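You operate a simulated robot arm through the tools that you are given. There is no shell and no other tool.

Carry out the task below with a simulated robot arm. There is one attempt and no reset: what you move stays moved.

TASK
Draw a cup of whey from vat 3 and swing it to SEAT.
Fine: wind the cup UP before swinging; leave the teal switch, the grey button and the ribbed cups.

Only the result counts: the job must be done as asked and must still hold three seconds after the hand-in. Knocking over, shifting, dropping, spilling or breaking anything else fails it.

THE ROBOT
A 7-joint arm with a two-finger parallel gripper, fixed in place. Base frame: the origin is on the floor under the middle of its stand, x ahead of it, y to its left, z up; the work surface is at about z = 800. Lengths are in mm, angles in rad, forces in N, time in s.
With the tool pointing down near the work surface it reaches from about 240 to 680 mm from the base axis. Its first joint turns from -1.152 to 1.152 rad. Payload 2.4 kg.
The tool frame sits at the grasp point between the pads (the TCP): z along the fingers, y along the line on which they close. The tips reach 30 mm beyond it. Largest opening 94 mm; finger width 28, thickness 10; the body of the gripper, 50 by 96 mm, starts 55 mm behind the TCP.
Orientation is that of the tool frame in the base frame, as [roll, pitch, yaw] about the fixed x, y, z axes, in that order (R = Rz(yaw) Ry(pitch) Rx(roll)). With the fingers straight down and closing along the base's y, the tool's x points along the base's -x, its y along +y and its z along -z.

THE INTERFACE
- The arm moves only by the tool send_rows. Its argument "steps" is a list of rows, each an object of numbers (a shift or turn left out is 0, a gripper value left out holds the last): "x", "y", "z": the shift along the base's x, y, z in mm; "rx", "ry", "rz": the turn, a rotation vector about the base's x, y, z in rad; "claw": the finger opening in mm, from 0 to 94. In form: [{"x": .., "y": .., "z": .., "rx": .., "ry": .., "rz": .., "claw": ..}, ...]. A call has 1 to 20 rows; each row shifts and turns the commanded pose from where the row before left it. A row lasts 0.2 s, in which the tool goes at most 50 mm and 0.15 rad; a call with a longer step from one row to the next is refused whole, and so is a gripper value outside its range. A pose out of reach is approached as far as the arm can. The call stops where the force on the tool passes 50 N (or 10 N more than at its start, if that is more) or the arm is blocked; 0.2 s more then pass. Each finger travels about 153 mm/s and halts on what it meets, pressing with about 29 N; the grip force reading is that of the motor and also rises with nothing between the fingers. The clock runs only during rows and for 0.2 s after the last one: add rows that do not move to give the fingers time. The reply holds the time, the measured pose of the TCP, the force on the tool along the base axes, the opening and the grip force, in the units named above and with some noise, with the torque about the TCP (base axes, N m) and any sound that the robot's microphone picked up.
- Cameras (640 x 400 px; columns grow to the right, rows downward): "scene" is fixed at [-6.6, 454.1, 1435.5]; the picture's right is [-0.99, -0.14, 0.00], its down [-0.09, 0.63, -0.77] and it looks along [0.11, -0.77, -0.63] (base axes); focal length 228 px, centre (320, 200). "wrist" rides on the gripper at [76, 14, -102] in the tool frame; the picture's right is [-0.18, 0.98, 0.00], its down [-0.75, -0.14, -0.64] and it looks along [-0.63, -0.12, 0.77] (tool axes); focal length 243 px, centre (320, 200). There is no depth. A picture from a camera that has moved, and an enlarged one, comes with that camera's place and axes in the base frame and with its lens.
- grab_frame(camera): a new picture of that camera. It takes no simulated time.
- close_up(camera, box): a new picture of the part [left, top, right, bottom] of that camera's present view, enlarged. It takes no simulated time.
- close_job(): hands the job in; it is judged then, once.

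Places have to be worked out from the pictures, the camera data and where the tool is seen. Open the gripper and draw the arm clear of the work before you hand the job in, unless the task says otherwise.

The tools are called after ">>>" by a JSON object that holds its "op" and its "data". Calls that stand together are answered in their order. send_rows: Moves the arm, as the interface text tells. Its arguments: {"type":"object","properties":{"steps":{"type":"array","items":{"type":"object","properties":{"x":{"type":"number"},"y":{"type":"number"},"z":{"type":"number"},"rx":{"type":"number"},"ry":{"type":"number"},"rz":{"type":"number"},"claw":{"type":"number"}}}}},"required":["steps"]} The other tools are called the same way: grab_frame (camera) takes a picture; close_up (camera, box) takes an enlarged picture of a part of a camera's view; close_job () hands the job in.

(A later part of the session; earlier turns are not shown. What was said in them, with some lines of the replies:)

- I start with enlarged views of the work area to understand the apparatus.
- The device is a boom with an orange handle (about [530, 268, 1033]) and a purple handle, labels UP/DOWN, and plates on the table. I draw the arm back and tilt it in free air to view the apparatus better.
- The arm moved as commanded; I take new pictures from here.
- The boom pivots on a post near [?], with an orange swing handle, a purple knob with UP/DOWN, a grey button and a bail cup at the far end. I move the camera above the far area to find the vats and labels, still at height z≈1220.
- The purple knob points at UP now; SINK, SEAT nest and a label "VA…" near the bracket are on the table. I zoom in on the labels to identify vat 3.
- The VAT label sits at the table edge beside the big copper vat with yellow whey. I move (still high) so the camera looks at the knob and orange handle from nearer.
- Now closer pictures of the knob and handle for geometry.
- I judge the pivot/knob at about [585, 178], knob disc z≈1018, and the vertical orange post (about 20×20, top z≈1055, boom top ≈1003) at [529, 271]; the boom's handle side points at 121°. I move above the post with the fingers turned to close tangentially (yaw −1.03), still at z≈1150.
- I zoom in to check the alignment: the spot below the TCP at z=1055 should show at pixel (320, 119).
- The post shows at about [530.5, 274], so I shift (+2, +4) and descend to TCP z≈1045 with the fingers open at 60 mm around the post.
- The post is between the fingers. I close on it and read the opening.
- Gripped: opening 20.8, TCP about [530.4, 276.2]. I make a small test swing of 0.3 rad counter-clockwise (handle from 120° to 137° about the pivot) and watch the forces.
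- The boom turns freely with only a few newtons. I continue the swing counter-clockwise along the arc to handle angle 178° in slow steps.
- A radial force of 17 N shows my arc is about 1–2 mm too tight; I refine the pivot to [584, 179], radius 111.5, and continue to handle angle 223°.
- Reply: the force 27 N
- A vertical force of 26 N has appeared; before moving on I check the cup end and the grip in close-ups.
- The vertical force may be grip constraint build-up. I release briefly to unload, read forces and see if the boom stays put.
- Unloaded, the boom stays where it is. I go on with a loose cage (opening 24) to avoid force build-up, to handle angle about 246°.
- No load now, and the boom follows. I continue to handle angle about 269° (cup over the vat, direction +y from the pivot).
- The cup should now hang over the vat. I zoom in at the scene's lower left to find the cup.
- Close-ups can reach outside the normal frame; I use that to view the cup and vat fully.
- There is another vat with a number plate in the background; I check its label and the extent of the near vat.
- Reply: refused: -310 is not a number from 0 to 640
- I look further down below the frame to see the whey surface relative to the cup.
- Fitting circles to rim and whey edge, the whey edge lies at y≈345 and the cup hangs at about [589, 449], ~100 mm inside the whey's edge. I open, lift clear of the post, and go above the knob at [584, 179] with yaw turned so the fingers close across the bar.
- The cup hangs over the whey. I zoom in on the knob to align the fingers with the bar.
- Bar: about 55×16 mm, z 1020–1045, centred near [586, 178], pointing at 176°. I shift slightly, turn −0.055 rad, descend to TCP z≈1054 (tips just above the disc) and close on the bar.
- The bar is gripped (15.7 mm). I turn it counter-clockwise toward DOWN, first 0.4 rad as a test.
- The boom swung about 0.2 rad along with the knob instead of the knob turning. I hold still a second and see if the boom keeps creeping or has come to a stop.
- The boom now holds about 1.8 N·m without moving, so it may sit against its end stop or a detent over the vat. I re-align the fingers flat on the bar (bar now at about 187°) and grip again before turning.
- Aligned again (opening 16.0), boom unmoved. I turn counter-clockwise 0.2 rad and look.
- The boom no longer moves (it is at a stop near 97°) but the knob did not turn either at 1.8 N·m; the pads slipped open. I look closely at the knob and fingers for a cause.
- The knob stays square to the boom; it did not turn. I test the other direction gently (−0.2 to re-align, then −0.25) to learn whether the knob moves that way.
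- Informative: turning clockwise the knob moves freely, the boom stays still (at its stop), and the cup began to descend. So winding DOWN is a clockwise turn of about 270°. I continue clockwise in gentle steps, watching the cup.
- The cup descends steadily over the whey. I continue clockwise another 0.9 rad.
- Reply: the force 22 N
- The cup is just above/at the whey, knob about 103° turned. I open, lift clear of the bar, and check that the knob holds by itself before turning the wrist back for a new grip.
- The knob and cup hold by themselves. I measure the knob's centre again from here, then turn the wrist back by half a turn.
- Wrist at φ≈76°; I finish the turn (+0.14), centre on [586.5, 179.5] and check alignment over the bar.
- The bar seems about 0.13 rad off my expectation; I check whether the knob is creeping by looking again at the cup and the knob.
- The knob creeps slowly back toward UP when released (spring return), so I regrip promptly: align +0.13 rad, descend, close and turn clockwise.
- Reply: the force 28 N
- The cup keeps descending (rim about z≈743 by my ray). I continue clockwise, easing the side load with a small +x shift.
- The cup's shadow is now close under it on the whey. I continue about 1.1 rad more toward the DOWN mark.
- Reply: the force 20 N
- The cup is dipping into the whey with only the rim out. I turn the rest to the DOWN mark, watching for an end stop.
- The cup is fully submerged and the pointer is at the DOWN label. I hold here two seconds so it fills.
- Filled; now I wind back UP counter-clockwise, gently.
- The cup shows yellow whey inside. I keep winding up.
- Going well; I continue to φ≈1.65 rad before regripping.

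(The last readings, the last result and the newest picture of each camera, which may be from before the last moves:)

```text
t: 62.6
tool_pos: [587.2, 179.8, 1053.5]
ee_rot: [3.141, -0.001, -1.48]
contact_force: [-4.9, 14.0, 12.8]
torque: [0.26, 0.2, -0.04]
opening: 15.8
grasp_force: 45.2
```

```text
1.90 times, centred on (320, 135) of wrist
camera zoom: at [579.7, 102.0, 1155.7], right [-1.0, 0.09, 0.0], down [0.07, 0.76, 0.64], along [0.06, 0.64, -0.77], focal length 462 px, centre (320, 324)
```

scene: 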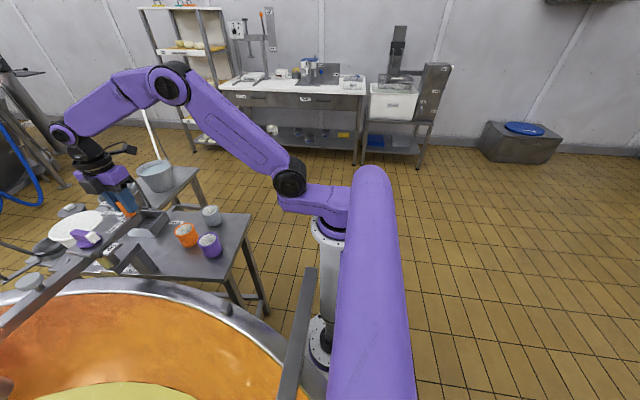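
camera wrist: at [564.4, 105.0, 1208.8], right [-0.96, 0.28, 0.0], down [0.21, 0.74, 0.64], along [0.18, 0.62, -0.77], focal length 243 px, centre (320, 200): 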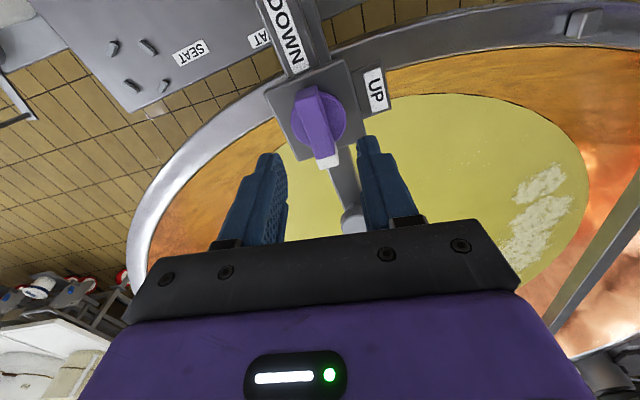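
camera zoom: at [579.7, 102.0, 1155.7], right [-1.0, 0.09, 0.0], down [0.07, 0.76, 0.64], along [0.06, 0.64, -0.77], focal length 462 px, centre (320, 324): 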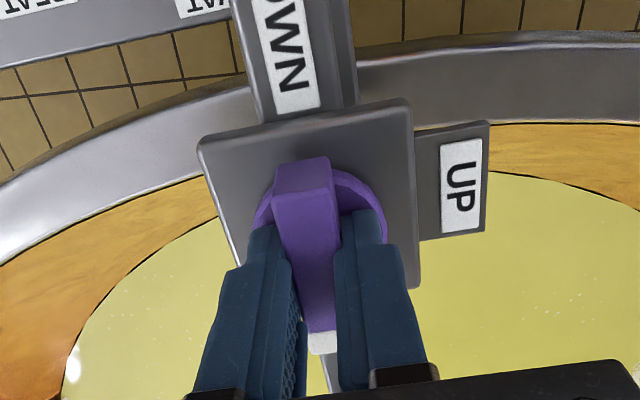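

The cup, full, is about a third of the way from the top. I release, lift and turn the wrist back half a turn for the last grip.

>>> {"op": "send_rows", "data": {"steps": [{"claw": 45}, {}, {"z": 25}, {"z": 25, "rz": -0.1}, {"rz": -0.15}, {"rz": -0.15}, {"rz": -0.15}, {"rz": -0.15}, {"rz": -0.15}, {"rz": -0.15}, {"rz": -0.15}, {"rz": -0.15}, {"rz": -0.15}, {"rz": -0.15}, {"rz": -0.15}, {"rz": -0.15}, {"rz": -0.15}, {"rz": -0.15}, {"rz": -0.15}, {"rz": -0.15}]}}

>>> {"op": "send_rows", "data": {"steps": [{"rz": -0.15}, {"rz": -0.15}, {"rz": -0.15}, {"rz": -0.14}]}}

>>> {"op": "close_up", "data": {"camera": "wrist", "box": [250, 60, 390, 190]}}

>>> {"op": "close_up", "data": {"camera": "scene", "box": [0, 390, 240, 400]}}

```text
t: 66.8
tool_pos: [587.5, 178.5, 1103.8]
ee_rot: [3.142, 0.0, 2.298]
contact_force: [-0.8, -0.4, 0.4]
torque: [-0.02, 0.0, 0.0]
opening: 44.8
grasp_force: 0.0
```

```text
t: 67.8
tool_pos: [588.0, 178.3, 1103.8]
ee_rot: [3.141, 0.001, 1.709]
contact_force: [0.1, 0.1, 0.1]
torque: [-0.03, -0.02, -0.01]
opening: 45.0
grasp_force: 0.1
```

```text
3.08 times, centred on (320, 125) of wrist
camera zoom: at [591.7, 255.7, 1205.9], right [1.0, -0.05, 0.0], down [-0.04, -0.77, 0.64], along [-0.03, -0.64, -0.77], focal length 746 px, centre (320, 431)
```

zoom: 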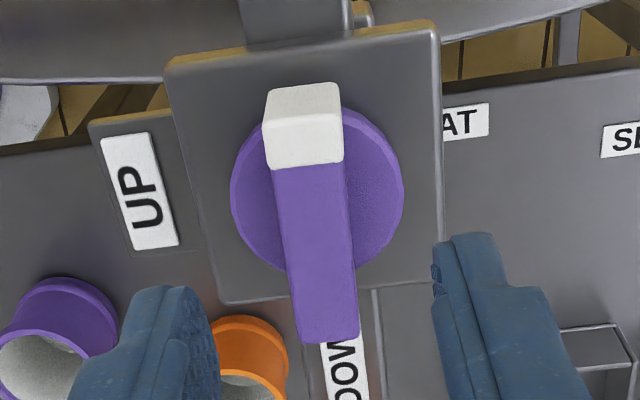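

```text
2.67 times, centred on (120, 395) of scene
camera zoom: at [-6.6, 454.1, 1435.5], right [-0.99, -0.14, 0.0], down [-0.09, 0.63, -0.77], along [0.11, -0.77, -0.63], focal length 608 px, centre (853, -320)
```

zoom: 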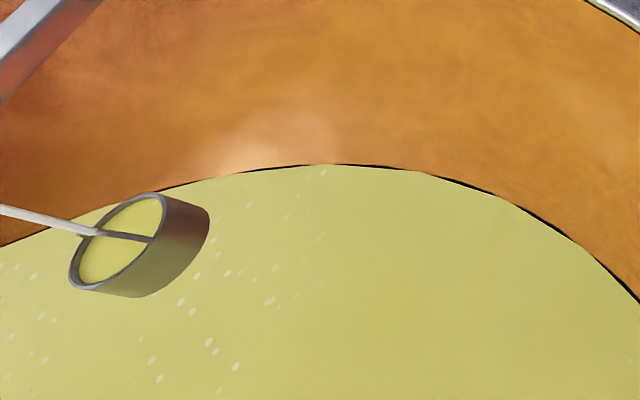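

The knob held (cup unmoved). I align (−0.06), descend, grip, and wind counter-clockwise toward UP.

>>> {"op": "send_rows", "data": {"steps": [{"rz": -0.06, "x": -1.2, "y": 0.8}, {"z": -17}, {"z": -17}, {"z": -16}, {"claw": 25}, {"claw": 8}, {}, {"rz": 0.06}, {"rz": 0.08}, {"rz": 0.08}, {"rz": 0.08}, {"rz": 0.08}, {"rz": 0.08}, {"rz": 0.08}, {"rz": 0.08}, {"rz": 0.08}, {"rz": 0.08}, {"rz": 0.08}, {"rz": 0.08}, {}]}}

>>> {"op": "close_up", "data": {"camera": "wrist", "box": [230, 30, 410, 240]}}

>>> {"op": "close_up", "data": {"camera": "scene", "box": [0, 200, 20, 400]}}

```text
t: 72.0
tool_pos: [585.9, 179.3, 1053.0]
ee_rot: [-3.14, -0.001, 2.591]
contact_force: [-15.5, -4.2, 8.5]
torque: [-0.48, -0.62, -0.02]
opening: 15.9
grasp_force: 45.1
```

```text
1.90 times, centred on (320, 135) of wrist
camera zoom: at [529.0, 231.0, 1155.9], right [0.67, 0.74, 0.0], down [0.57, -0.51, 0.64], along [0.47, -0.43, -0.77], focal length 462 px, centre (320, 324)
```

zoom: 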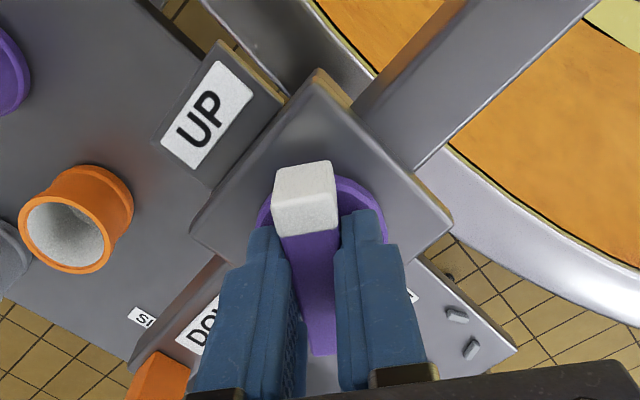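

```text
2.00 times, centred on (10, 300) of scene
camera zoom: at [-7.3, 453.9, 1435.6], right [-0.99, -0.14, 0.0], down [-0.09, 0.63, -0.77], along [0.11, -0.77, -0.63], focal length 456 px, centre (940, 0)
```

zoom: 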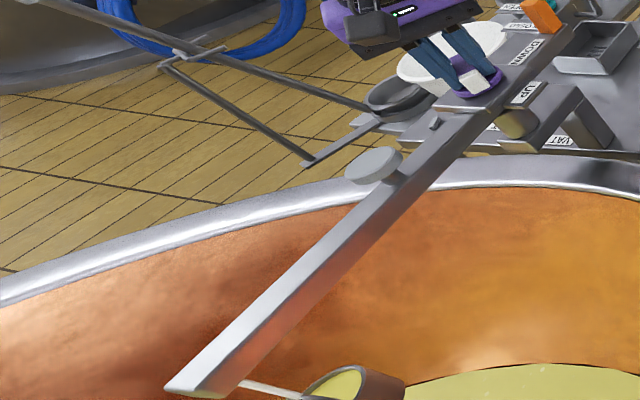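

Remaining about 0.65 rad to the UP mark. I continue and then feel for the end stop.

>>> {"op": "send_rows", "data": {"steps": [{"x": -0.7, "rz": 0.08}, {"rz": 0.08}, {"rz": 0.08}, {"rz": 0.08}, {"rz": 0.08}, {"rz": 0.08}, {"rz": 0.08}, {}]}}

>>> {"op": "close_up", "data": {"camera": "wrist", "box": [230, 30, 410, 240]}}

>>> {"op": "close_up", "data": {"camera": "scene", "box": [0, 200, 20, 400]}}

```text
t: 73.8
tool_pos: [585.6, 179.4, 1053.0]
ee_rot: [3.141, 0.001, -3.132]
contact_force: [0.1, -4.2, 3.4]
torque: [-0.17, 1.09, 0.04]
opening: 15.5
grasp_force: 45.7
```

```text
1.90 times, centred on (320, 135) of wrist
camera zoom: at [509.8, 191.8, 1155.8], right [0.17, 0.98, 0.0], down [0.75, -0.13, 0.64], along [0.63, -0.11, -0.77], focal length 462 px, centre (320, 324)
```

zoom: 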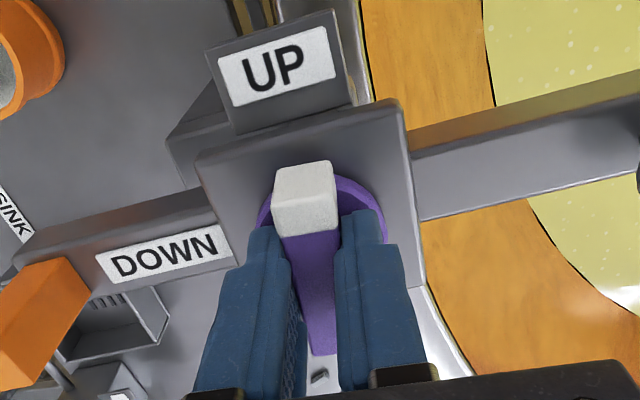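

```text
2.00 times, centred on (10, 300) of scene
camera zoom: at [-6.6, 454.0, 1435.6], right [-0.99, -0.14, 0.0], down [-0.09, 0.63, -0.77], along [0.11, -0.77, -0.63], focal length 456 px, centre (940, 0)
```

zoom: 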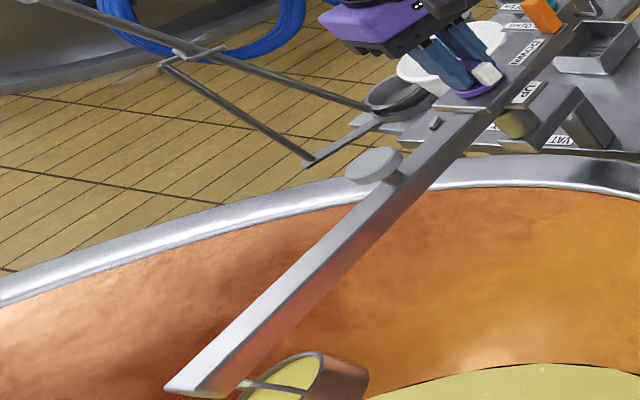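

Almost up. I go on in small steps until the end-stop torque shows.

>>> {"op": "send_rows", "data": {"steps": [{"rz": 0.04}, {"rz": 0.04}, {"rz": 0.03}, {}]}}

>>> {"op": "close_up", "data": {"camera": "wrist", "box": [230, 30, 410, 240]}}

>>> {"op": "close_up", "data": {"camera": "scene", "box": [0, 200, 20, 400]}}

```text
t: 74.8
tool_pos: [586.4, 178.0, 1052.1]
ee_rot: [-3.141, 0.0, -3.025]
contact_force: [-1.4, -4.8, -5.1]
torque: [0.0, 0.02, -1.57]
opening: 16.1
grasp_force: 45.0
```

```text
1.90 times, centred on (320, 135) of wrist
camera zoom: at [509.1, 183.6, 1155.9], right [0.07, 1.0, 0.0], down [0.77, -0.05, 0.64], along [0.64, -0.04, -0.77], focal length 462 px, centre (320, 324)
```

zoom: 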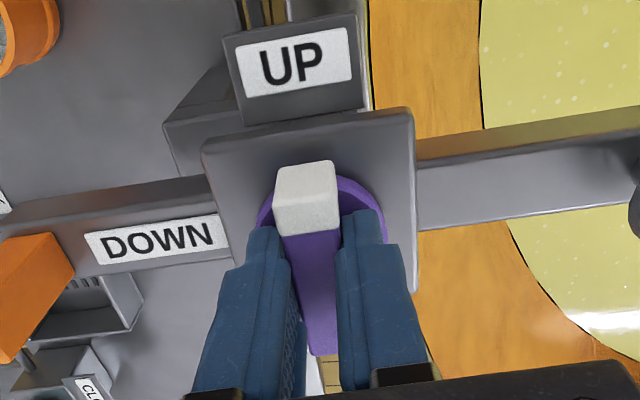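

```text
2.00 times, centred on (10, 300) of scene
camera zoom: at [-6.5, 454.0, 1435.6], right [-0.99, -0.14, 0.0], down [-0.09, 0.63, -0.77], along [0.11, -0.77, -0.63], focal length 456 px, centre (940, 0)
```

zoom: 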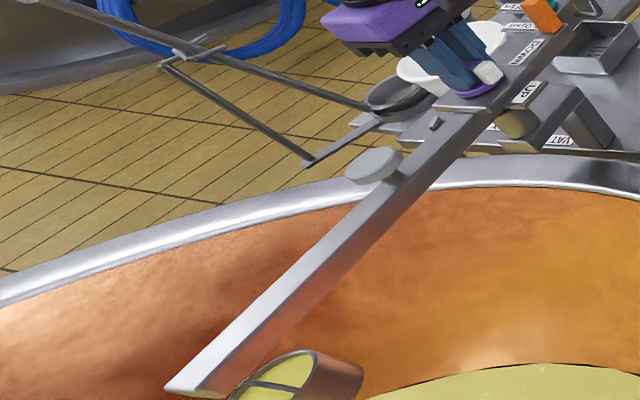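

Stop torque confirms the knob is fully at UP and the cup is full. I release, lift clear, and move above the orange post, expected near [600, 69], with yaw for the tangential grip.

>>> {"op": "send_rows", "data": {"steps": [{"claw": 45}, {}, {"z": 20}, {"z": 25}, {"z": 25}, {"x": 1.2, "y": -9.9, "rz": 0.145}, {"x": 1.2, "y": -9.9, "rz": 0.145}, {"x": 1.2, "y": -9.9, "rz": 0.145}, {"x": 1.2, "y": -9.9, "rz": 0.145}, {"x": 1.2, "y": -9.9, "rz": 0.145}, {"x": 1.2, "y": -9.9, "rz": 0.145}, {"x": 1.2, "y": -9.9, "rz": 0.145}, {"x": 1.2, "y": -9.9, "rz": 0.145}, {"x": 1.2, "y": -9.9, "rz": 0.145}, {"x": 1.2, "y": -9.9, "rz": 0.145}, {"x": 1.2, "y": -9.9, "rz": 0.12}, {}]}}

>>> {"op": "grab_frame", "data": {"camera": "wrist"}}

>>> {"op": "close_up", "data": {"camera": "wrist", "box": [250, 60, 390, 190]}}

>>> {"op": "close_up", "data": {"camera": "scene", "box": [0, 200, 20, 400]}}

```text
t: 78.4
tool_pos: [598.2, 70.9, 1123.2]
ee_rot: [3.141, -0.001, -1.45]
contact_force: [-0.2, -0.3, 0.8]
torque: [0.01, 0.03, -0.04]
opening: 44.8
grasp_force: 0.0
```

```text
taken
camera wrist: at [592.8, -7.0, 1225.6], right [-1.0, 0.06, 0.0], down [0.05, 0.77, 0.64], along [0.04, 0.64, -0.77], focal length 243 px, centre (320, 200)
```

wrist: 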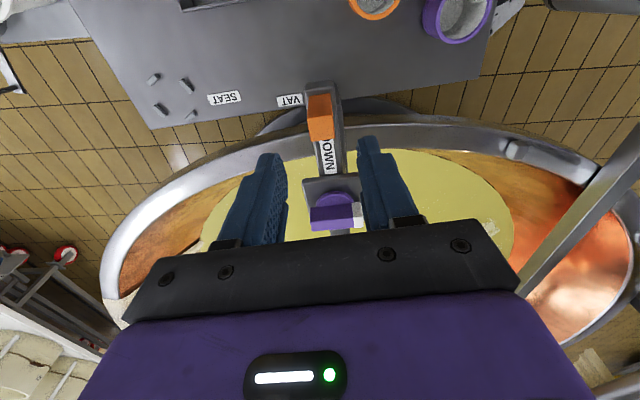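

```text
3.08 times, centred on (320, 125) of wrist
camera zoom: at [592.8, -7.0, 1225.6], right [-1.0, 0.06, 0.0], down [0.05, 0.77, 0.64], along [0.04, 0.64, -0.77], focal length 746 px, centre (320, 431)
```

zoom: 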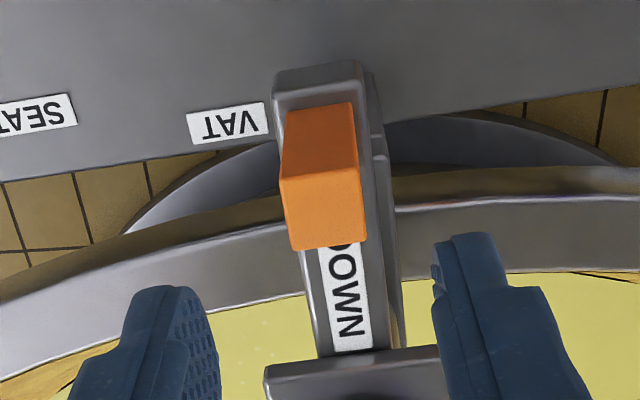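

```text
2.00 times, centred on (10, 300) of scene
camera zoom: at [-6.5, 454.1, 1435.5], right [-0.99, -0.14, 0.0], down [-0.09, 0.63, -0.77], along [0.11, -0.77, -0.63], focal length 456 px, centre (940, 0)
```

zoom: 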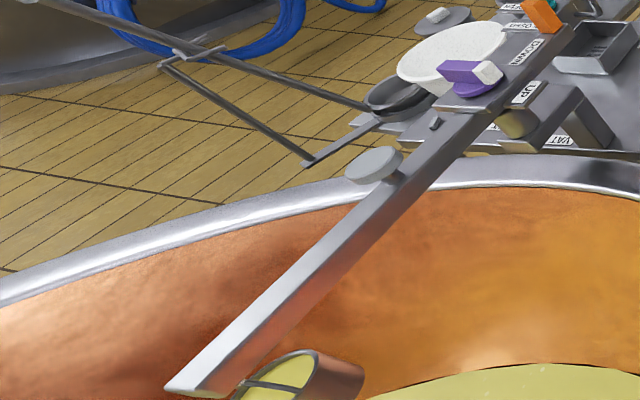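

The post's top shows at about [597, 66], boom near 95°. I align (−0.04 rad), shift (−1, −3.5) and descend around the post with a 45 mm opening, then narrow to a loose cage of 24.

>>> {"op": "send_rows", "data": {"steps": [{"x": -1.0, "y": -3.5, "rz": -0.04}, {"z": -15}, {"z": -15}, {"z": -15}, {"z": -15}, {"z": -15}, {}, {"claw": 30}, {"claw": 24}, {}]}}

>>> {"op": "close_up", "data": {"camera": "wrist", "box": [220, 90, 420, 250]}}

>>> {"op": "close_up", "data": {"camera": "scene", "box": [0, 200, 20, 400]}}

```text
t: 80.6
tool_pos: [597.7, 65.2, 1047.5]
ee_rot: [-3.141, 0.0, -1.492]
contact_force: [0.0, 0.6, 0.8]
torque: [-0.03, -0.02, 0.01]
opening: 24.0
grasp_force: 0.1
```

```text
2.50 times, centred on (320, 170) of wrist
camera zoom: at [589.5, -11.9, 1150.4], right [-0.99, 0.11, 0.0], down [0.08, 0.76, 0.64], along [0.07, 0.64, -0.77], focal length 606 px, centre (320, 275)
```

zoom: 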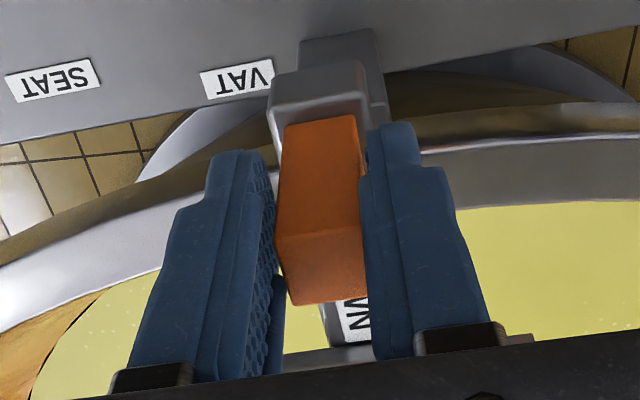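

```text
2.00 times, centred on (10, 300) of scene
camera zoom: at [-6.6, 454.1, 1435.5], right [-0.99, -0.14, 0.0], down [-0.09, 0.63, -0.77], along [0.11, -0.77, -0.63], focal length 456 px, centre (940, 0)
```

zoom: 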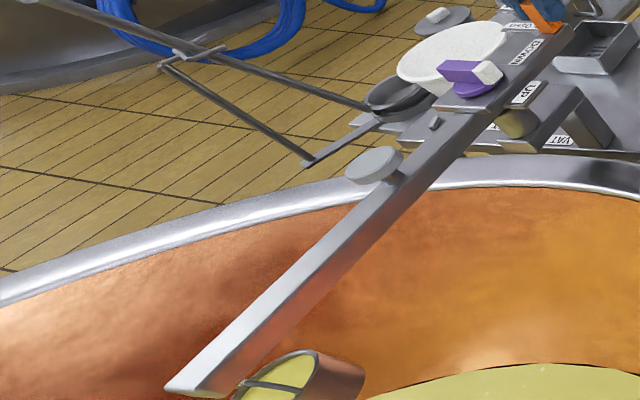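

Caged without force. I start the slow clockwise swing toward SEAT (about 0.25 rad/s with a soft start), first 0.4 rad, then look at the cup.

>>> {"op": "send_rows", "data": {"steps": [{"x": -2.3, "y": 0.5, "rz": -0.02}, {"x": -4.0, "y": 0.45, "rz": -0.035}, {"x": -5.62, "y": -0.12, "rz": -0.05}, {"x": -5.62, "y": 0.16, "rz": -0.05}, {"x": -5.61, "y": 0.44, "rz": -0.05}, {"x": -5.58, "y": 0.72, "rz": -0.05}, {"x": -5.53, "y": 1.0, "rz": -0.05}, {"x": -5.48, "y": 1.28, "rz": -0.05}, {"x": -5.41, "y": 1.55, "rz": -0.05}, {}]}}

>>> {"op": "close_up", "data": {"camera": "scene", "box": [0, 200, 20, 400]}}

>>> {"op": "grab_frame", "data": {"camera": "wrist"}}

```text
t: 82.8
tool_pos: [555.0, 71.4, 1048.4]
ee_rot: [-3.141, 0.001, -1.897]
contact_force: [0.4, 0.9, 0.0]
torque: [0.0, 0.03, -0.01]
opening: 24.3
grasp_force: 0.1
```

```text
2.00 times, centred on (10, 300) of scene
camera zoom: at [-6.5, 454.1, 1435.5], right [-0.99, -0.14, 0.0], down [-0.09, 0.63, -0.77], along [0.11, -0.77, -0.63], focal length 456 px, centre (940, 0)
```

zoom: 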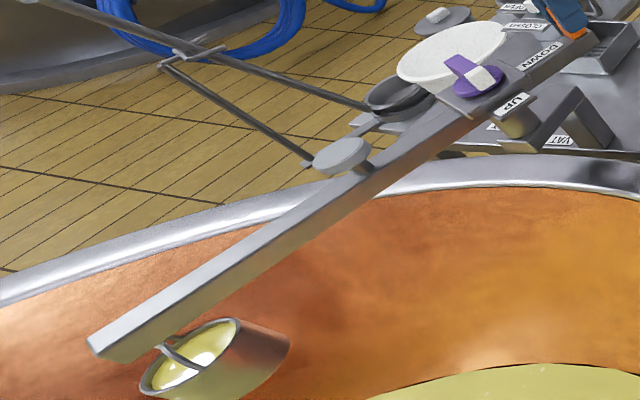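

```text
taken
camera wrist: at [516.1, 5.1, 1150.2], right [-0.87, 0.49, 0.0], down [0.38, 0.67, 0.64], along [0.31, 0.56, -0.77], focal length 243 px, centre (320, 200)
```

wrist: 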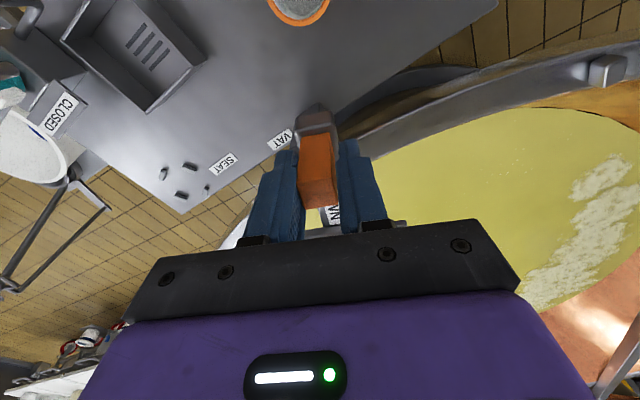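

No force, cup full and steady. I continue the slow swing.

>>> {"op": "send_rows", "data": {"steps": [{"x": -2.7, "y": 0.9, "rz": -0.025}, {"x": -5.3, "y": 1.85, "rz": -0.05}, {"x": -5.23, "y": 2.08, "rz": -0.05}, {"x": -5.12, "y": 2.34, "rz": -0.05}, {"x": -4.99, "y": 2.59, "rz": -0.05}, {"x": -4.86, "y": 2.84, "rz": -0.05}, {"x": -4.71, "y": 3.08, "rz": -0.05}, {"x": -4.55, "y": 3.31, "rz": -0.05}, {"x": -4.38, "y": 3.53, "rz": -0.05}, {"x": -2.15, "y": 1.85, "rz": -0.025}, {}]}}

>>> {"op": "close_up", "data": {"camera": "scene", "box": [0, 200, 20, 400]}}

>>> {"op": "grab_frame", "data": {"camera": "wrist"}}

```text
t: 85.2
tool_pos: [510.0, 98.1, 1047.8]
ee_rot: [3.141, 0.0, -2.347]
contact_force: [0.2, -0.7, 0.4]
torque: [0.0, -0.02, 0.02]
opening: 24.3
grasp_force: 0.3
```

```text
2.00 times, centred on (10, 300) of scene
camera zoom: at [-6.6, 454.1, 1435.5], right [-0.99, -0.14, 0.0], down [-0.09, 0.63, -0.77], along [0.11, -0.77, -0.63], focal length 456 px, centre (940, 0)
```

zoom: 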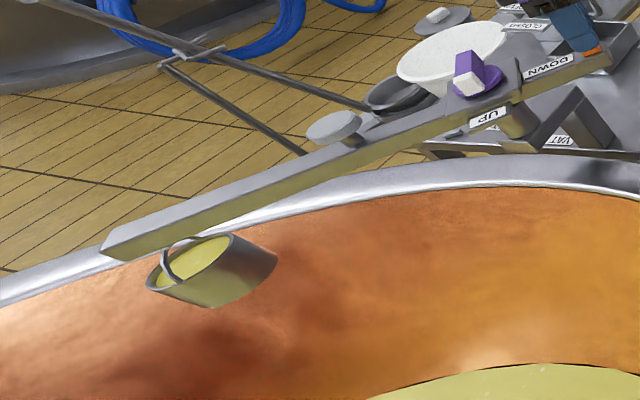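

```text
taken
camera wrist: at [445.2, 53.7, 1150.2], right [-0.57, 0.82, 0.0], down [0.63, 0.44, 0.64], along [0.53, 0.37, -0.77], focal length 243 px, centre (320, 200)
```

wrist: 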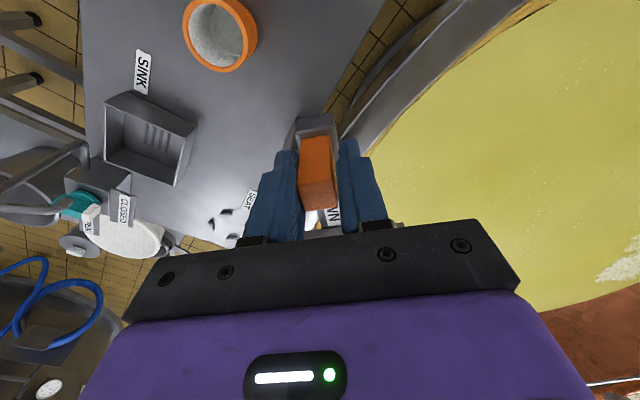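

Steady, full cup, no contact. I continue the slow swing over the rim toward the table.

>>> {"op": "send_rows", "data": {"steps": [{"x": -2.02, "y": 1.94, "rz": -0.025}, {"x": -3.89, "y": 4.03, "rz": -0.05}, {"x": -3.68, "y": 4.22, "rz": -0.05}, {"x": -3.47, "y": 4.4, "rz": -0.05}, {"x": -3.24, "y": 4.57, "rz": -0.05}, {"x": -3.01, "y": 4.72, "rz": -0.05}, {"x": -2.77, "y": 4.87, "rz": -0.05}, {"x": -2.52, "y": 5.0, "rz": -0.05}, {"x": -2.27, "y": 5.12, "rz": -0.05}, {"x": -2.01, "y": 5.23, "rz": -0.05}, {"x": -1.75, "y": 5.32, "rz": -0.05}, {"x": -0.77, "y": 2.69, "rz": -0.025}, {}]}}

>>> {"op": "close_up", "data": {"camera": "scene", "box": [0, 200, 20, 400]}}

>>> {"op": "grab_frame", "data": {"camera": "wrist"}}

```text
t: 88.0
tool_pos: [478.2, 149.9, 1047.9]
ee_rot: [-3.141, 0.0, -2.896]
contact_force: [1.4, -0.6, 0.4]
torque: [0.0, -0.06, 0.02]
opening: 24.4
grasp_force: 0.3
```

```text
2.00 times, centred on (10, 300) of scene
camera zoom: at [-6.5, 454.1, 1435.5], right [-0.99, -0.14, 0.0], down [-0.09, 0.63, -0.77], along [0.11, -0.77, -0.63], focal length 456 px, centre (940, 0)
```

zoom: 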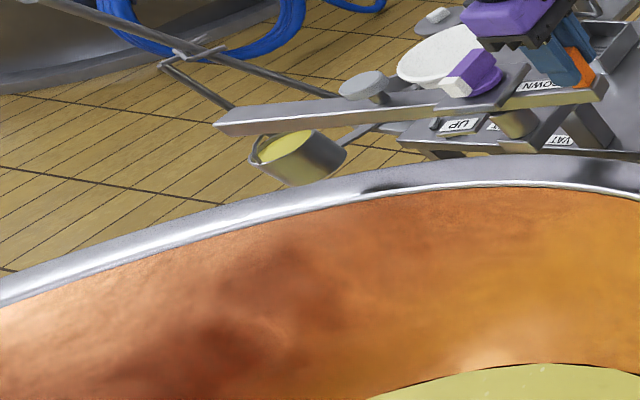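

```text
taken
camera wrist: at [400.3, 145.1, 1151.2], right [-0.06, 1.0, 0.0], down [0.77, 0.05, 0.64], along [0.64, 0.04, -0.77], focal length 243 px, centre (320, 200)
```

wrist: 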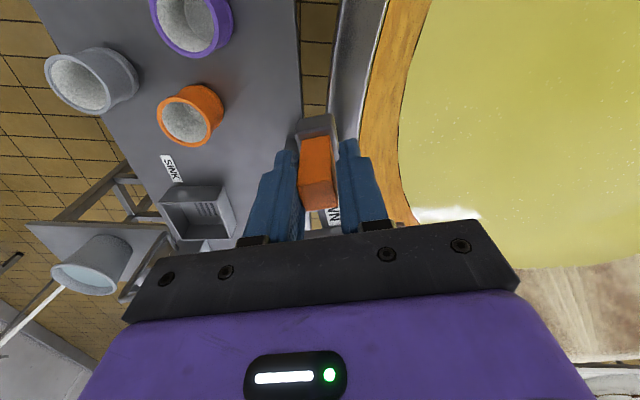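

About 0.55 rad remain to SEAT (nest centre near [845, 106], boom direction about −16°). I swing 0.4 rad more and check.

>>> {"op": "send_rows", "data": {"steps": [{"x": -0.7, "y": 2.71, "rz": -0.025}, {"x": -1.2, "y": 5.47, "rz": -0.05}, {"x": -0.92, "y": 5.52, "rz": -0.05}, {"x": -0.64, "y": 5.56, "rz": -0.05}, {"x": -0.37, "y": 5.59, "rz": -0.05}, {"x": -0.09, "y": 5.6, "rz": -0.05}, {"x": 0.19, "y": 5.6, "rz": -0.05}, {"x": 0.47, "y": 5.58, "rz": -0.05}, {"x": 0.42, "y": 3.33, "rz": -0.03}, {}]}}

>>> {"op": "close_up", "data": {"camera": "scene", "box": [0, 200, 20, 400]}}

>>> {"op": "close_up", "data": {"camera": "scene", "box": [0, 200, 140, 300]}}

>>> {"op": "grab_frame", "data": {"camera": "wrist"}}

```text
t: 90.2
tool_pos: [474.1, 194.2, 1048.7]
ee_rot: [-3.141, 0.0, 2.984]
contact_force: [-0.6, -1.0, 0.5]
torque: [-0.01, -0.02, 0.0]
opening: 24.2
grasp_force: 0.7
```

```text
2.00 times, centred on (10, 300) of scene
camera zoom: at [-6.6, 454.1, 1435.5], right [-0.99, -0.14, 0.0], down [-0.09, 0.63, -0.77], along [0.11, -0.77, -0.63], focal length 456 px, centre (940, 0)
```

zoom: 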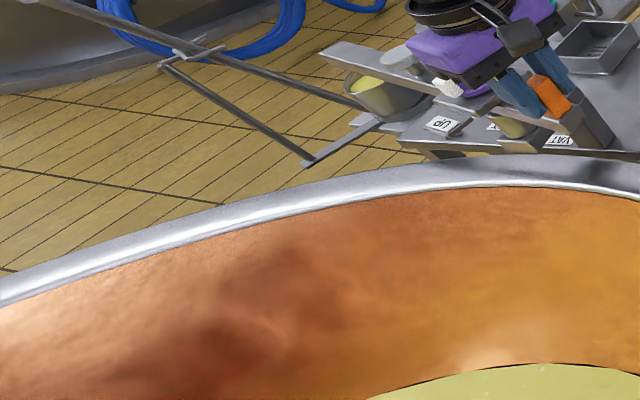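

```text
4.00 times, centred on (70, 250) of scene
camera zoom: at [-6.6, 454.1, 1435.5], right [-0.99, -0.14, 0.0], down [-0.09, 0.63, -0.77], along [0.11, -0.77, -0.63], focal length 913 px, centre (1320, 0)
```

zoom: 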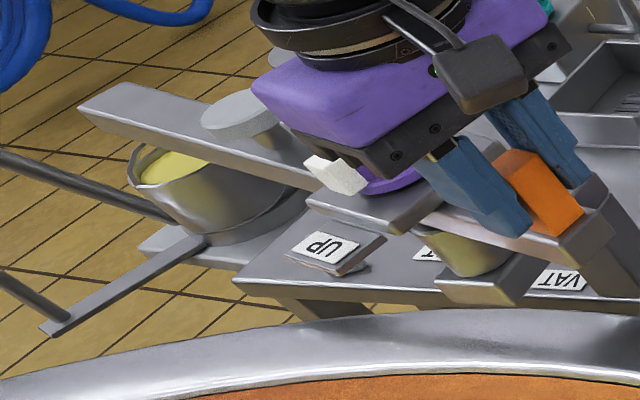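

```text
taken
camera wrist: at [401.8, 220.8, 1150.4], right [0.34, 0.94, 0.0], down [0.72, -0.26, 0.64], along [0.6, -0.22, -0.77], focal length 243 px, centre (320, 200)
```

wrist: 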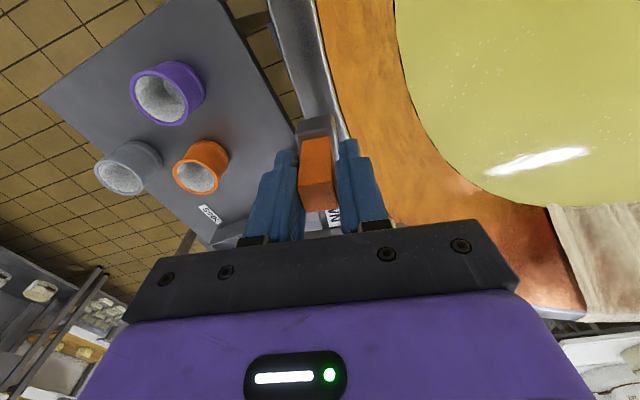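

About 9° remain to the SEAT direction. I finish the swing with soft stop, then I'll check from above.

>>> {"op": "send_rows", "data": {"steps": [{"x": 0.49, "y": 3.32, "rz": -0.03}, {"x": 1.04, "y": 5.5, "rz": -0.05}, {"x": 1.32, "y": 5.44, "rz": -0.05}, {"x": 0.6, "y": 2.16, "rz": -0.02}, {}, {}]}}

>>> {"op": "close_up", "data": {"camera": "scene", "box": [0, 200, 140, 300]}}

>>> {"op": "grab_frame", "data": {"camera": "wrist"}}

```text
t: 91.6
tool_pos: [480.0, 210.1, 1048.9]
ee_rot: [-3.141, 0.0, 2.832]
contact_force: [-1.6, -1.9, -0.3]
torque: [-0.02, 0.04, -0.01]
opening: 25.4
grasp_force: 1.2
```

```text
4.00 times, centred on (70, 250) of scene
camera zoom: at [-6.6, 454.1, 1435.6], right [-0.99, -0.14, 0.0], down [-0.09, 0.63, -0.77], along [0.11, -0.77, -0.63], focal length 913 px, centre (1320, 0)
```

zoom: 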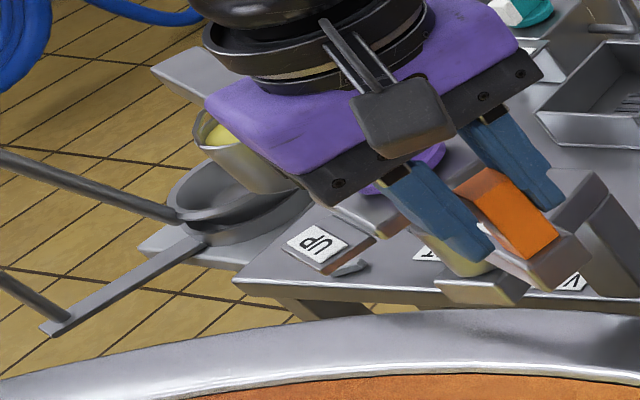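

```text
taken
camera wrist: at [411.4, 247.0, 1150.1], right [0.47, 0.88, 0.0], down [0.68, -0.36, 0.64], along [0.57, -0.3, -0.77], focal length 243 px, centre (320, 200)
```

wrist: 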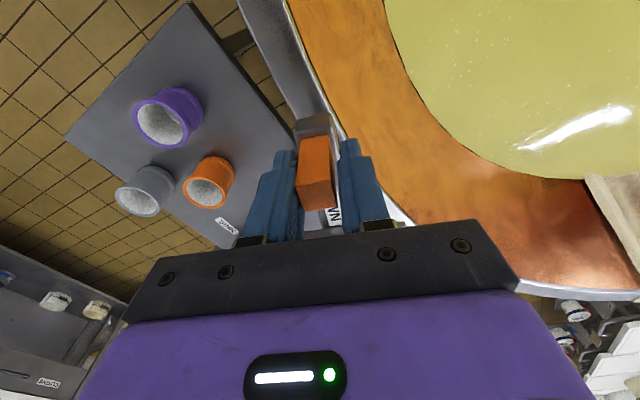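

The boom should now be near SEAT. I open, lift straight up, and fly to the earlier viewing pose above to compare the cup with the nest.

>>> {"op": "send_rows", "data": {"steps": [{"claw": 45}, {}, {"z": 20}, {"z": 30}, {"z": 30}, {"x": 12, "y": -16, "z": 16, "rz": 0.04}, {"x": 12, "y": -16, "z": 16, "rz": 0.04}, {"x": 12, "y": -16, "z": 16, "rz": 0.04}, {"x": 12, "y": -16, "z": 16, "rz": 0.04}, {"x": 12, "y": -16, "z": 16, "rz": 0.04}, {"x": 12, "y": -16, "z": 16, "rz": 0.04}, {"x": 12, "y": -16, "z": 16, "rz": 0.04}, {"x": 10, "y": -16, "z": 16, "rz": 0.03}, {}]}}

>>> {"op": "grab_frame", "data": {"camera": "wrist"}}

>>> {"op": "close_up", "data": {"camera": "wrist", "box": [220, 80, 420, 250]}}

>>> {"op": "close_up", "data": {"camera": "scene", "box": [0, 180, 160, 300]}}

```text
t: 94.6
tool_pos: [572.2, 82.7, 1255.6]
ee_rot: [-3.141, -0.001, -3.141]
contact_force: [-0.5, -0.5, 0.0]
torque: [-0.01, -0.03, 0.0]
opening: 45.1
grasp_force: 0.1
```

```text
taken
camera wrist: at [496.2, 96.1, 1358.4], right [0.18, 0.98, 0.0], down [0.75, -0.14, 0.64], along [0.63, -0.12, -0.77], focal length 243 px, centre (320, 200)
```

wrist: 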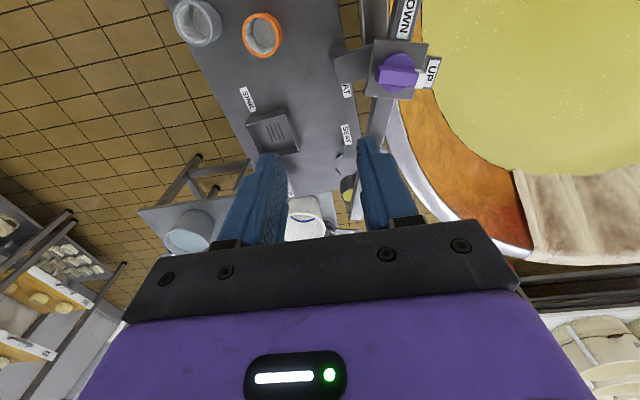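

```text
2.35 times, centred on (320, 165) of wrist
camera zoom: at [496.2, 96.1, 1358.4], right [0.18, 0.98, 0.0], down [0.75, -0.14, 0.64], along [0.63, -0.12, -0.77], focal length 571 px, centre (320, 282)
```

zoom: 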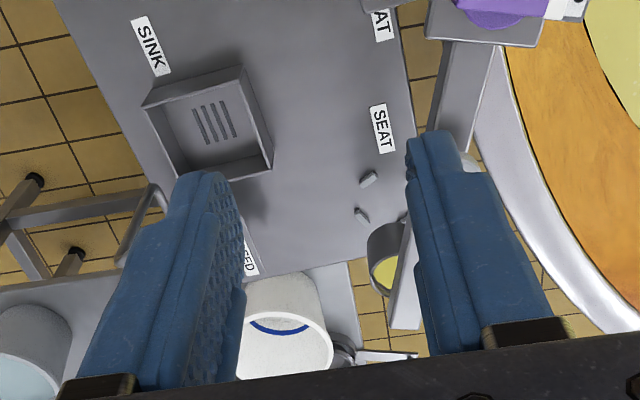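

```text
3.33 times, centred on (80, 240) of scene
camera zoom: at [-6.5, 454.1, 1435.5], right [-0.99, -0.14, 0.0], down [-0.09, 0.63, -0.77], along [0.11, -0.77, -0.63], focal length 760 px, centre (1120, 67)
```

zoom: 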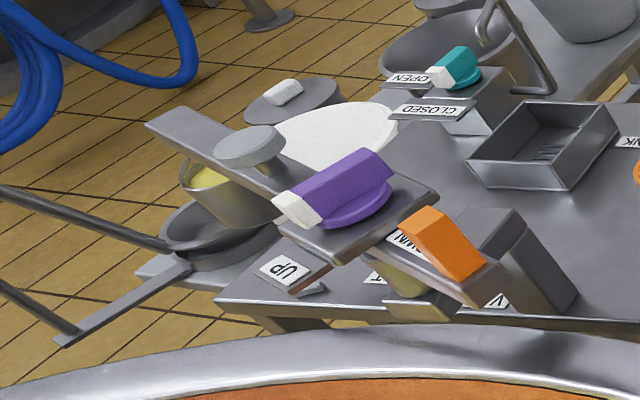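

The right finger hides part of it. I open the fingers fully and shift the camera a little to see cup and nest between them.

>>> {"op": "send_rows", "data": {"steps": [{"claw": 94, "x": -10, "y": 20}, {"x": -10, "y": 20}, {"x": -10, "y": 10}, {}]}}

>>> {"op": "grab_frame", "data": {"camera": "wrist"}}

>>> {"op": "close_up", "data": {"camera": "wrist", "box": [250, 80, 410, 240]}}

```text
t: 95.6
tool_pos: [539.9, 133.2, 1256.9]
ee_rot: [-3.142, 0.0, -3.14]
contact_force: [-0.1, -0.3, 0.0]
torque: [0.02, -0.04, 0.01]
opening: 93.8
grasp_force: 0.1
```

```text
taken
camera wrist: at [464.3, 146.7, 1359.6], right [0.18, 0.98, 0.0], down [0.75, -0.14, 0.64], along [0.63, -0.12, -0.77], focal length 243 px, centre (320, 200)
```

wrist: 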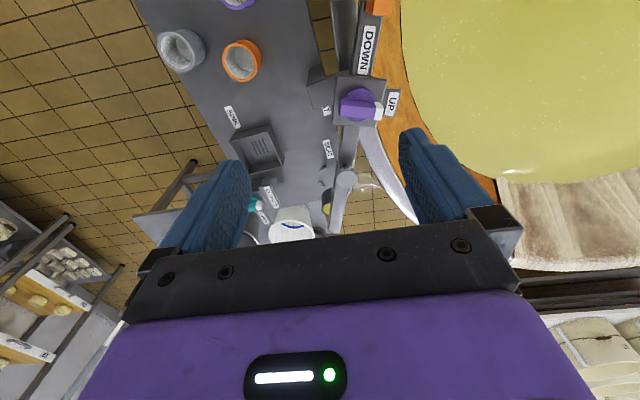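

```text
2.50 times, centred on (330, 160) of wrist
camera zoom: at [464.3, 146.7, 1359.6], right [0.18, 0.98, 0.0], down [0.75, -0.14, 0.64], along [0.63, -0.12, -0.77], focal length 606 px, centre (295, 300)
```

zoom: 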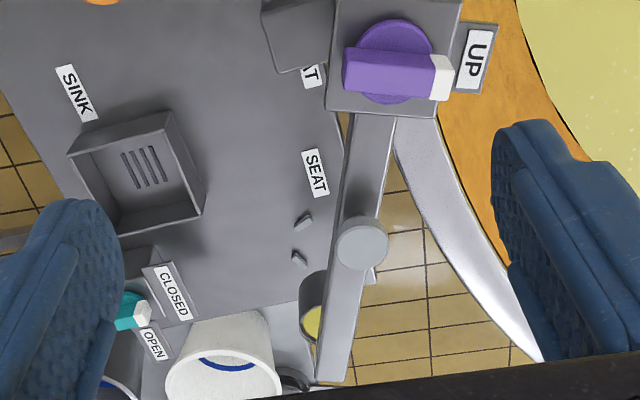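

The boom partly hides the cup. I view from lower and further back (tilted) so that I look along the boom and can compare cup and nest sideways.

>>> {"op": "send_rows", "data": {"steps": [{"x": -32, "y": -8, "ry": -0.1}, {"x": -32, "y": -8, "ry": -0.1}, {"x": -32, "y": -8, "ry": -0.1}, {"x": -32, "y": -8, "ry": -0.1}, {"x": -32, "y": -8, "ry": -0.1}, {}]}}

>>> {"op": "grab_frame", "data": {"camera": "wrist"}}

>>> {"op": "close_up", "data": {"camera": "wrist", "box": [270, 90, 390, 170]}}

```text
t: 97.0
tool_pos: [383.2, 92.7, 1255.0]
ee_rot: [-3.14, 0.501, -3.14]
contact_force: [0.7, 0.5, -1.5]
torque: [0.04, 0.03, -0.02]
opening: 93.6
grasp_force: 0.0
```

```text
taken
camera wrist: at [266.8, 106.7, 1308.8], right [0.16, 0.98, 0.09], down [0.35, -0.14, 0.93], along [0.92, -0.12, -0.37], focal length 243 px, centre (320, 200)
```

wrist: 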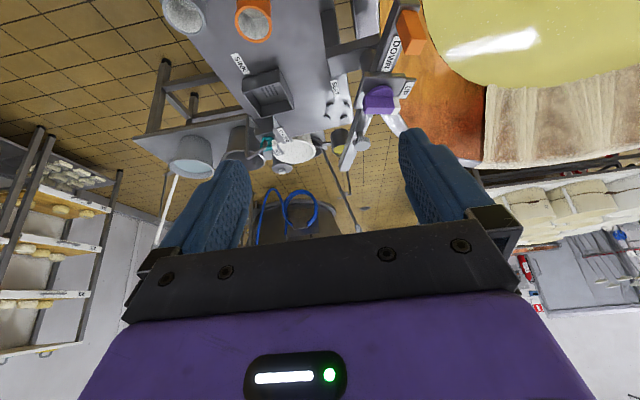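

```text
5.00 times, centred on (330, 130) of wrist
camera zoom: at [266.8, 106.7, 1308.8], right [0.16, 0.98, 0.09], down [0.35, -0.14, 0.93], along [0.92, -0.12, -0.37], focal length 1213 px, centre (270, 550)
```

zoom: 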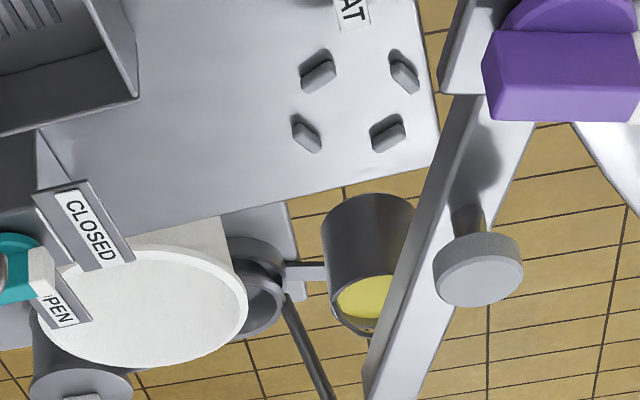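

In this (upside-down) view the cup hangs right over the far side of the four prongs' line; my rays give cup at bearing −16.0° and nest at about −15.9°. I zoom in to verify.

>>> {"op": "close_up", "data": {"camera": "wrist", "box": [315, 105, 365, 175]}}

>>> {"op": "close_up", "data": {"camera": "scene", "box": [30, 200, 110, 260]}}

```text
5.71 times, centred on (340, 140) of wrist
camera zoom: at [266.8, 106.7, 1308.8], right [0.16, 0.98, 0.09], down [0.35, -0.14, 0.93], along [0.92, -0.12, -0.37], focal length 1386 px, centre (206, 543)
```

zoom: 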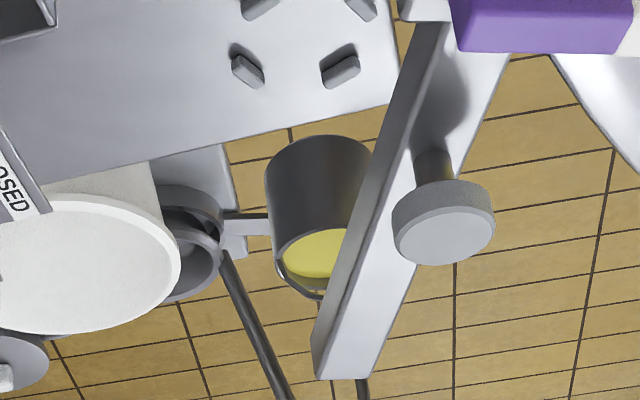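

```text
6.67 times, centred on (70, 230) of scene
camera zoom: at [-6.6, 454.1, 1435.5], right [-0.99, -0.14, 0.0], down [-0.09, 0.63, -0.77], along [0.11, -0.77, -0.63], focal length 1521 px, centre (1987, 0)
```

zoom: 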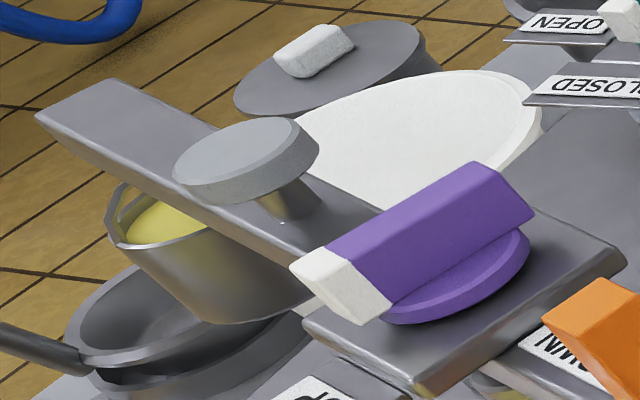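

Cup and nest agree within about 2 mm sideways, the cup is full, and the pointer is at UP. I draw the arm further back with open gripper and wait a few seconds to confirm that nothing drifts.

>>> {"op": "send_rows", "data": {"steps": [{"x": -25, "y": -10, "ry": 0.05}, {"x": -25, "y": -10, "ry": 0.05}, {"x": -25, "y": -10}, {}, {}, {}, {}, {}, {}, {}, {}, {}, {}, {}, {}, {}, {}, {}]}}

>>> {"op": "close_up", "data": {"camera": "scene", "box": [30, 200, 110, 260]}}

>>> {"op": "grab_frame", "data": {"camera": "scene"}}

>>> {"op": "grab_frame", "data": {"camera": "wrist"}}

```text
t: 100.8
tool_pos: [307.1, 64.0, 1255.8]
ee_rot: [-3.141, 0.4, -3.141]
contact_force: [0.0, 0.3, -0.2]
torque: [-0.01, -0.05, -0.03]
opening: 94.1
grasp_force: 0.2
```

```text
6.67 times, centred on (70, 230) of scene
camera zoom: at [-6.6, 454.1, 1435.5], right [-0.99, -0.14, 0.0], down [-0.09, 0.63, -0.77], along [0.11, -0.77, -0.63], focal length 1521 px, centre (1987, 0)
```

zoom: 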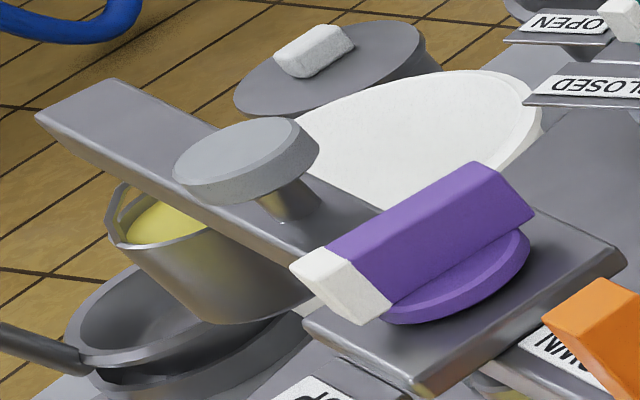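

```text
taken
```

scene: 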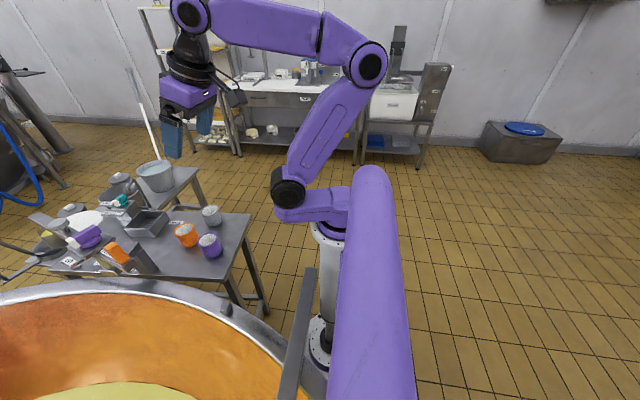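

```text
taken
camera wrist: at [197.5, 77.5, 1320.6], right [0.17, 0.98, 0.07], down [0.44, -0.14, 0.89], along [0.88, -0.12, -0.46], focal length 243 px, centre (320, 200)
```

wrist: 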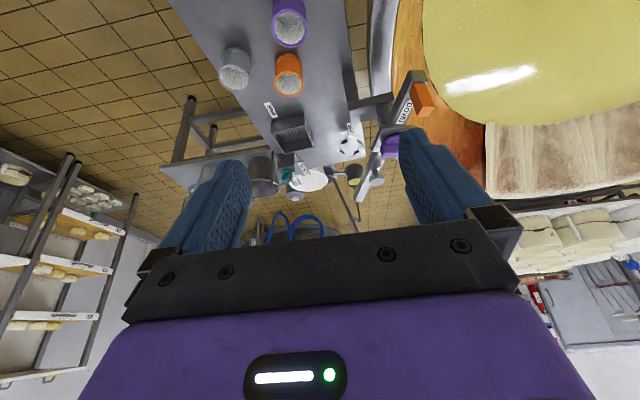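

After more than three seconds nothing has moved: the cup is full, wound UP, and hangs over the SEAT prongs. The other objects are untouched and the arm is clear with the gripper open. I hand the job in.

>>> {"op": "close_job", "data": {}}

```text
The job is handed in.
```

I drew a cup of whey, wound it fully UP and swung it to SEAT, then handed the job in. I haven't seen a verdict on it.

- **Cup:** It went right under the whey and came back full. I saw no spill on the way.
- **Vat:** I used the big copper vat beside the table, the only one the boom reaches. The label beside it just says "VAT", so I never saw a "3" to confirm it.
- **Position:** The cup hangs within about 2 mm of the middle of the SEAT prongs, measured sideways from the camera pictures. It is still wound UP; I did not lower it onto the prongs, since you asked only for a swing.
- **Holding:** Nothing moved during a wait of about three seconds before the hand-in.
- **Left alone:** I did not touch the teal switch, the grey button or the ribbed cups.

My first try at the purple knob went the wrong way. It swung the boom about 0.2 rad to its end stop while the cup was still empty and over the vat. The knob winds down clockwise, about three quarters of a turn.
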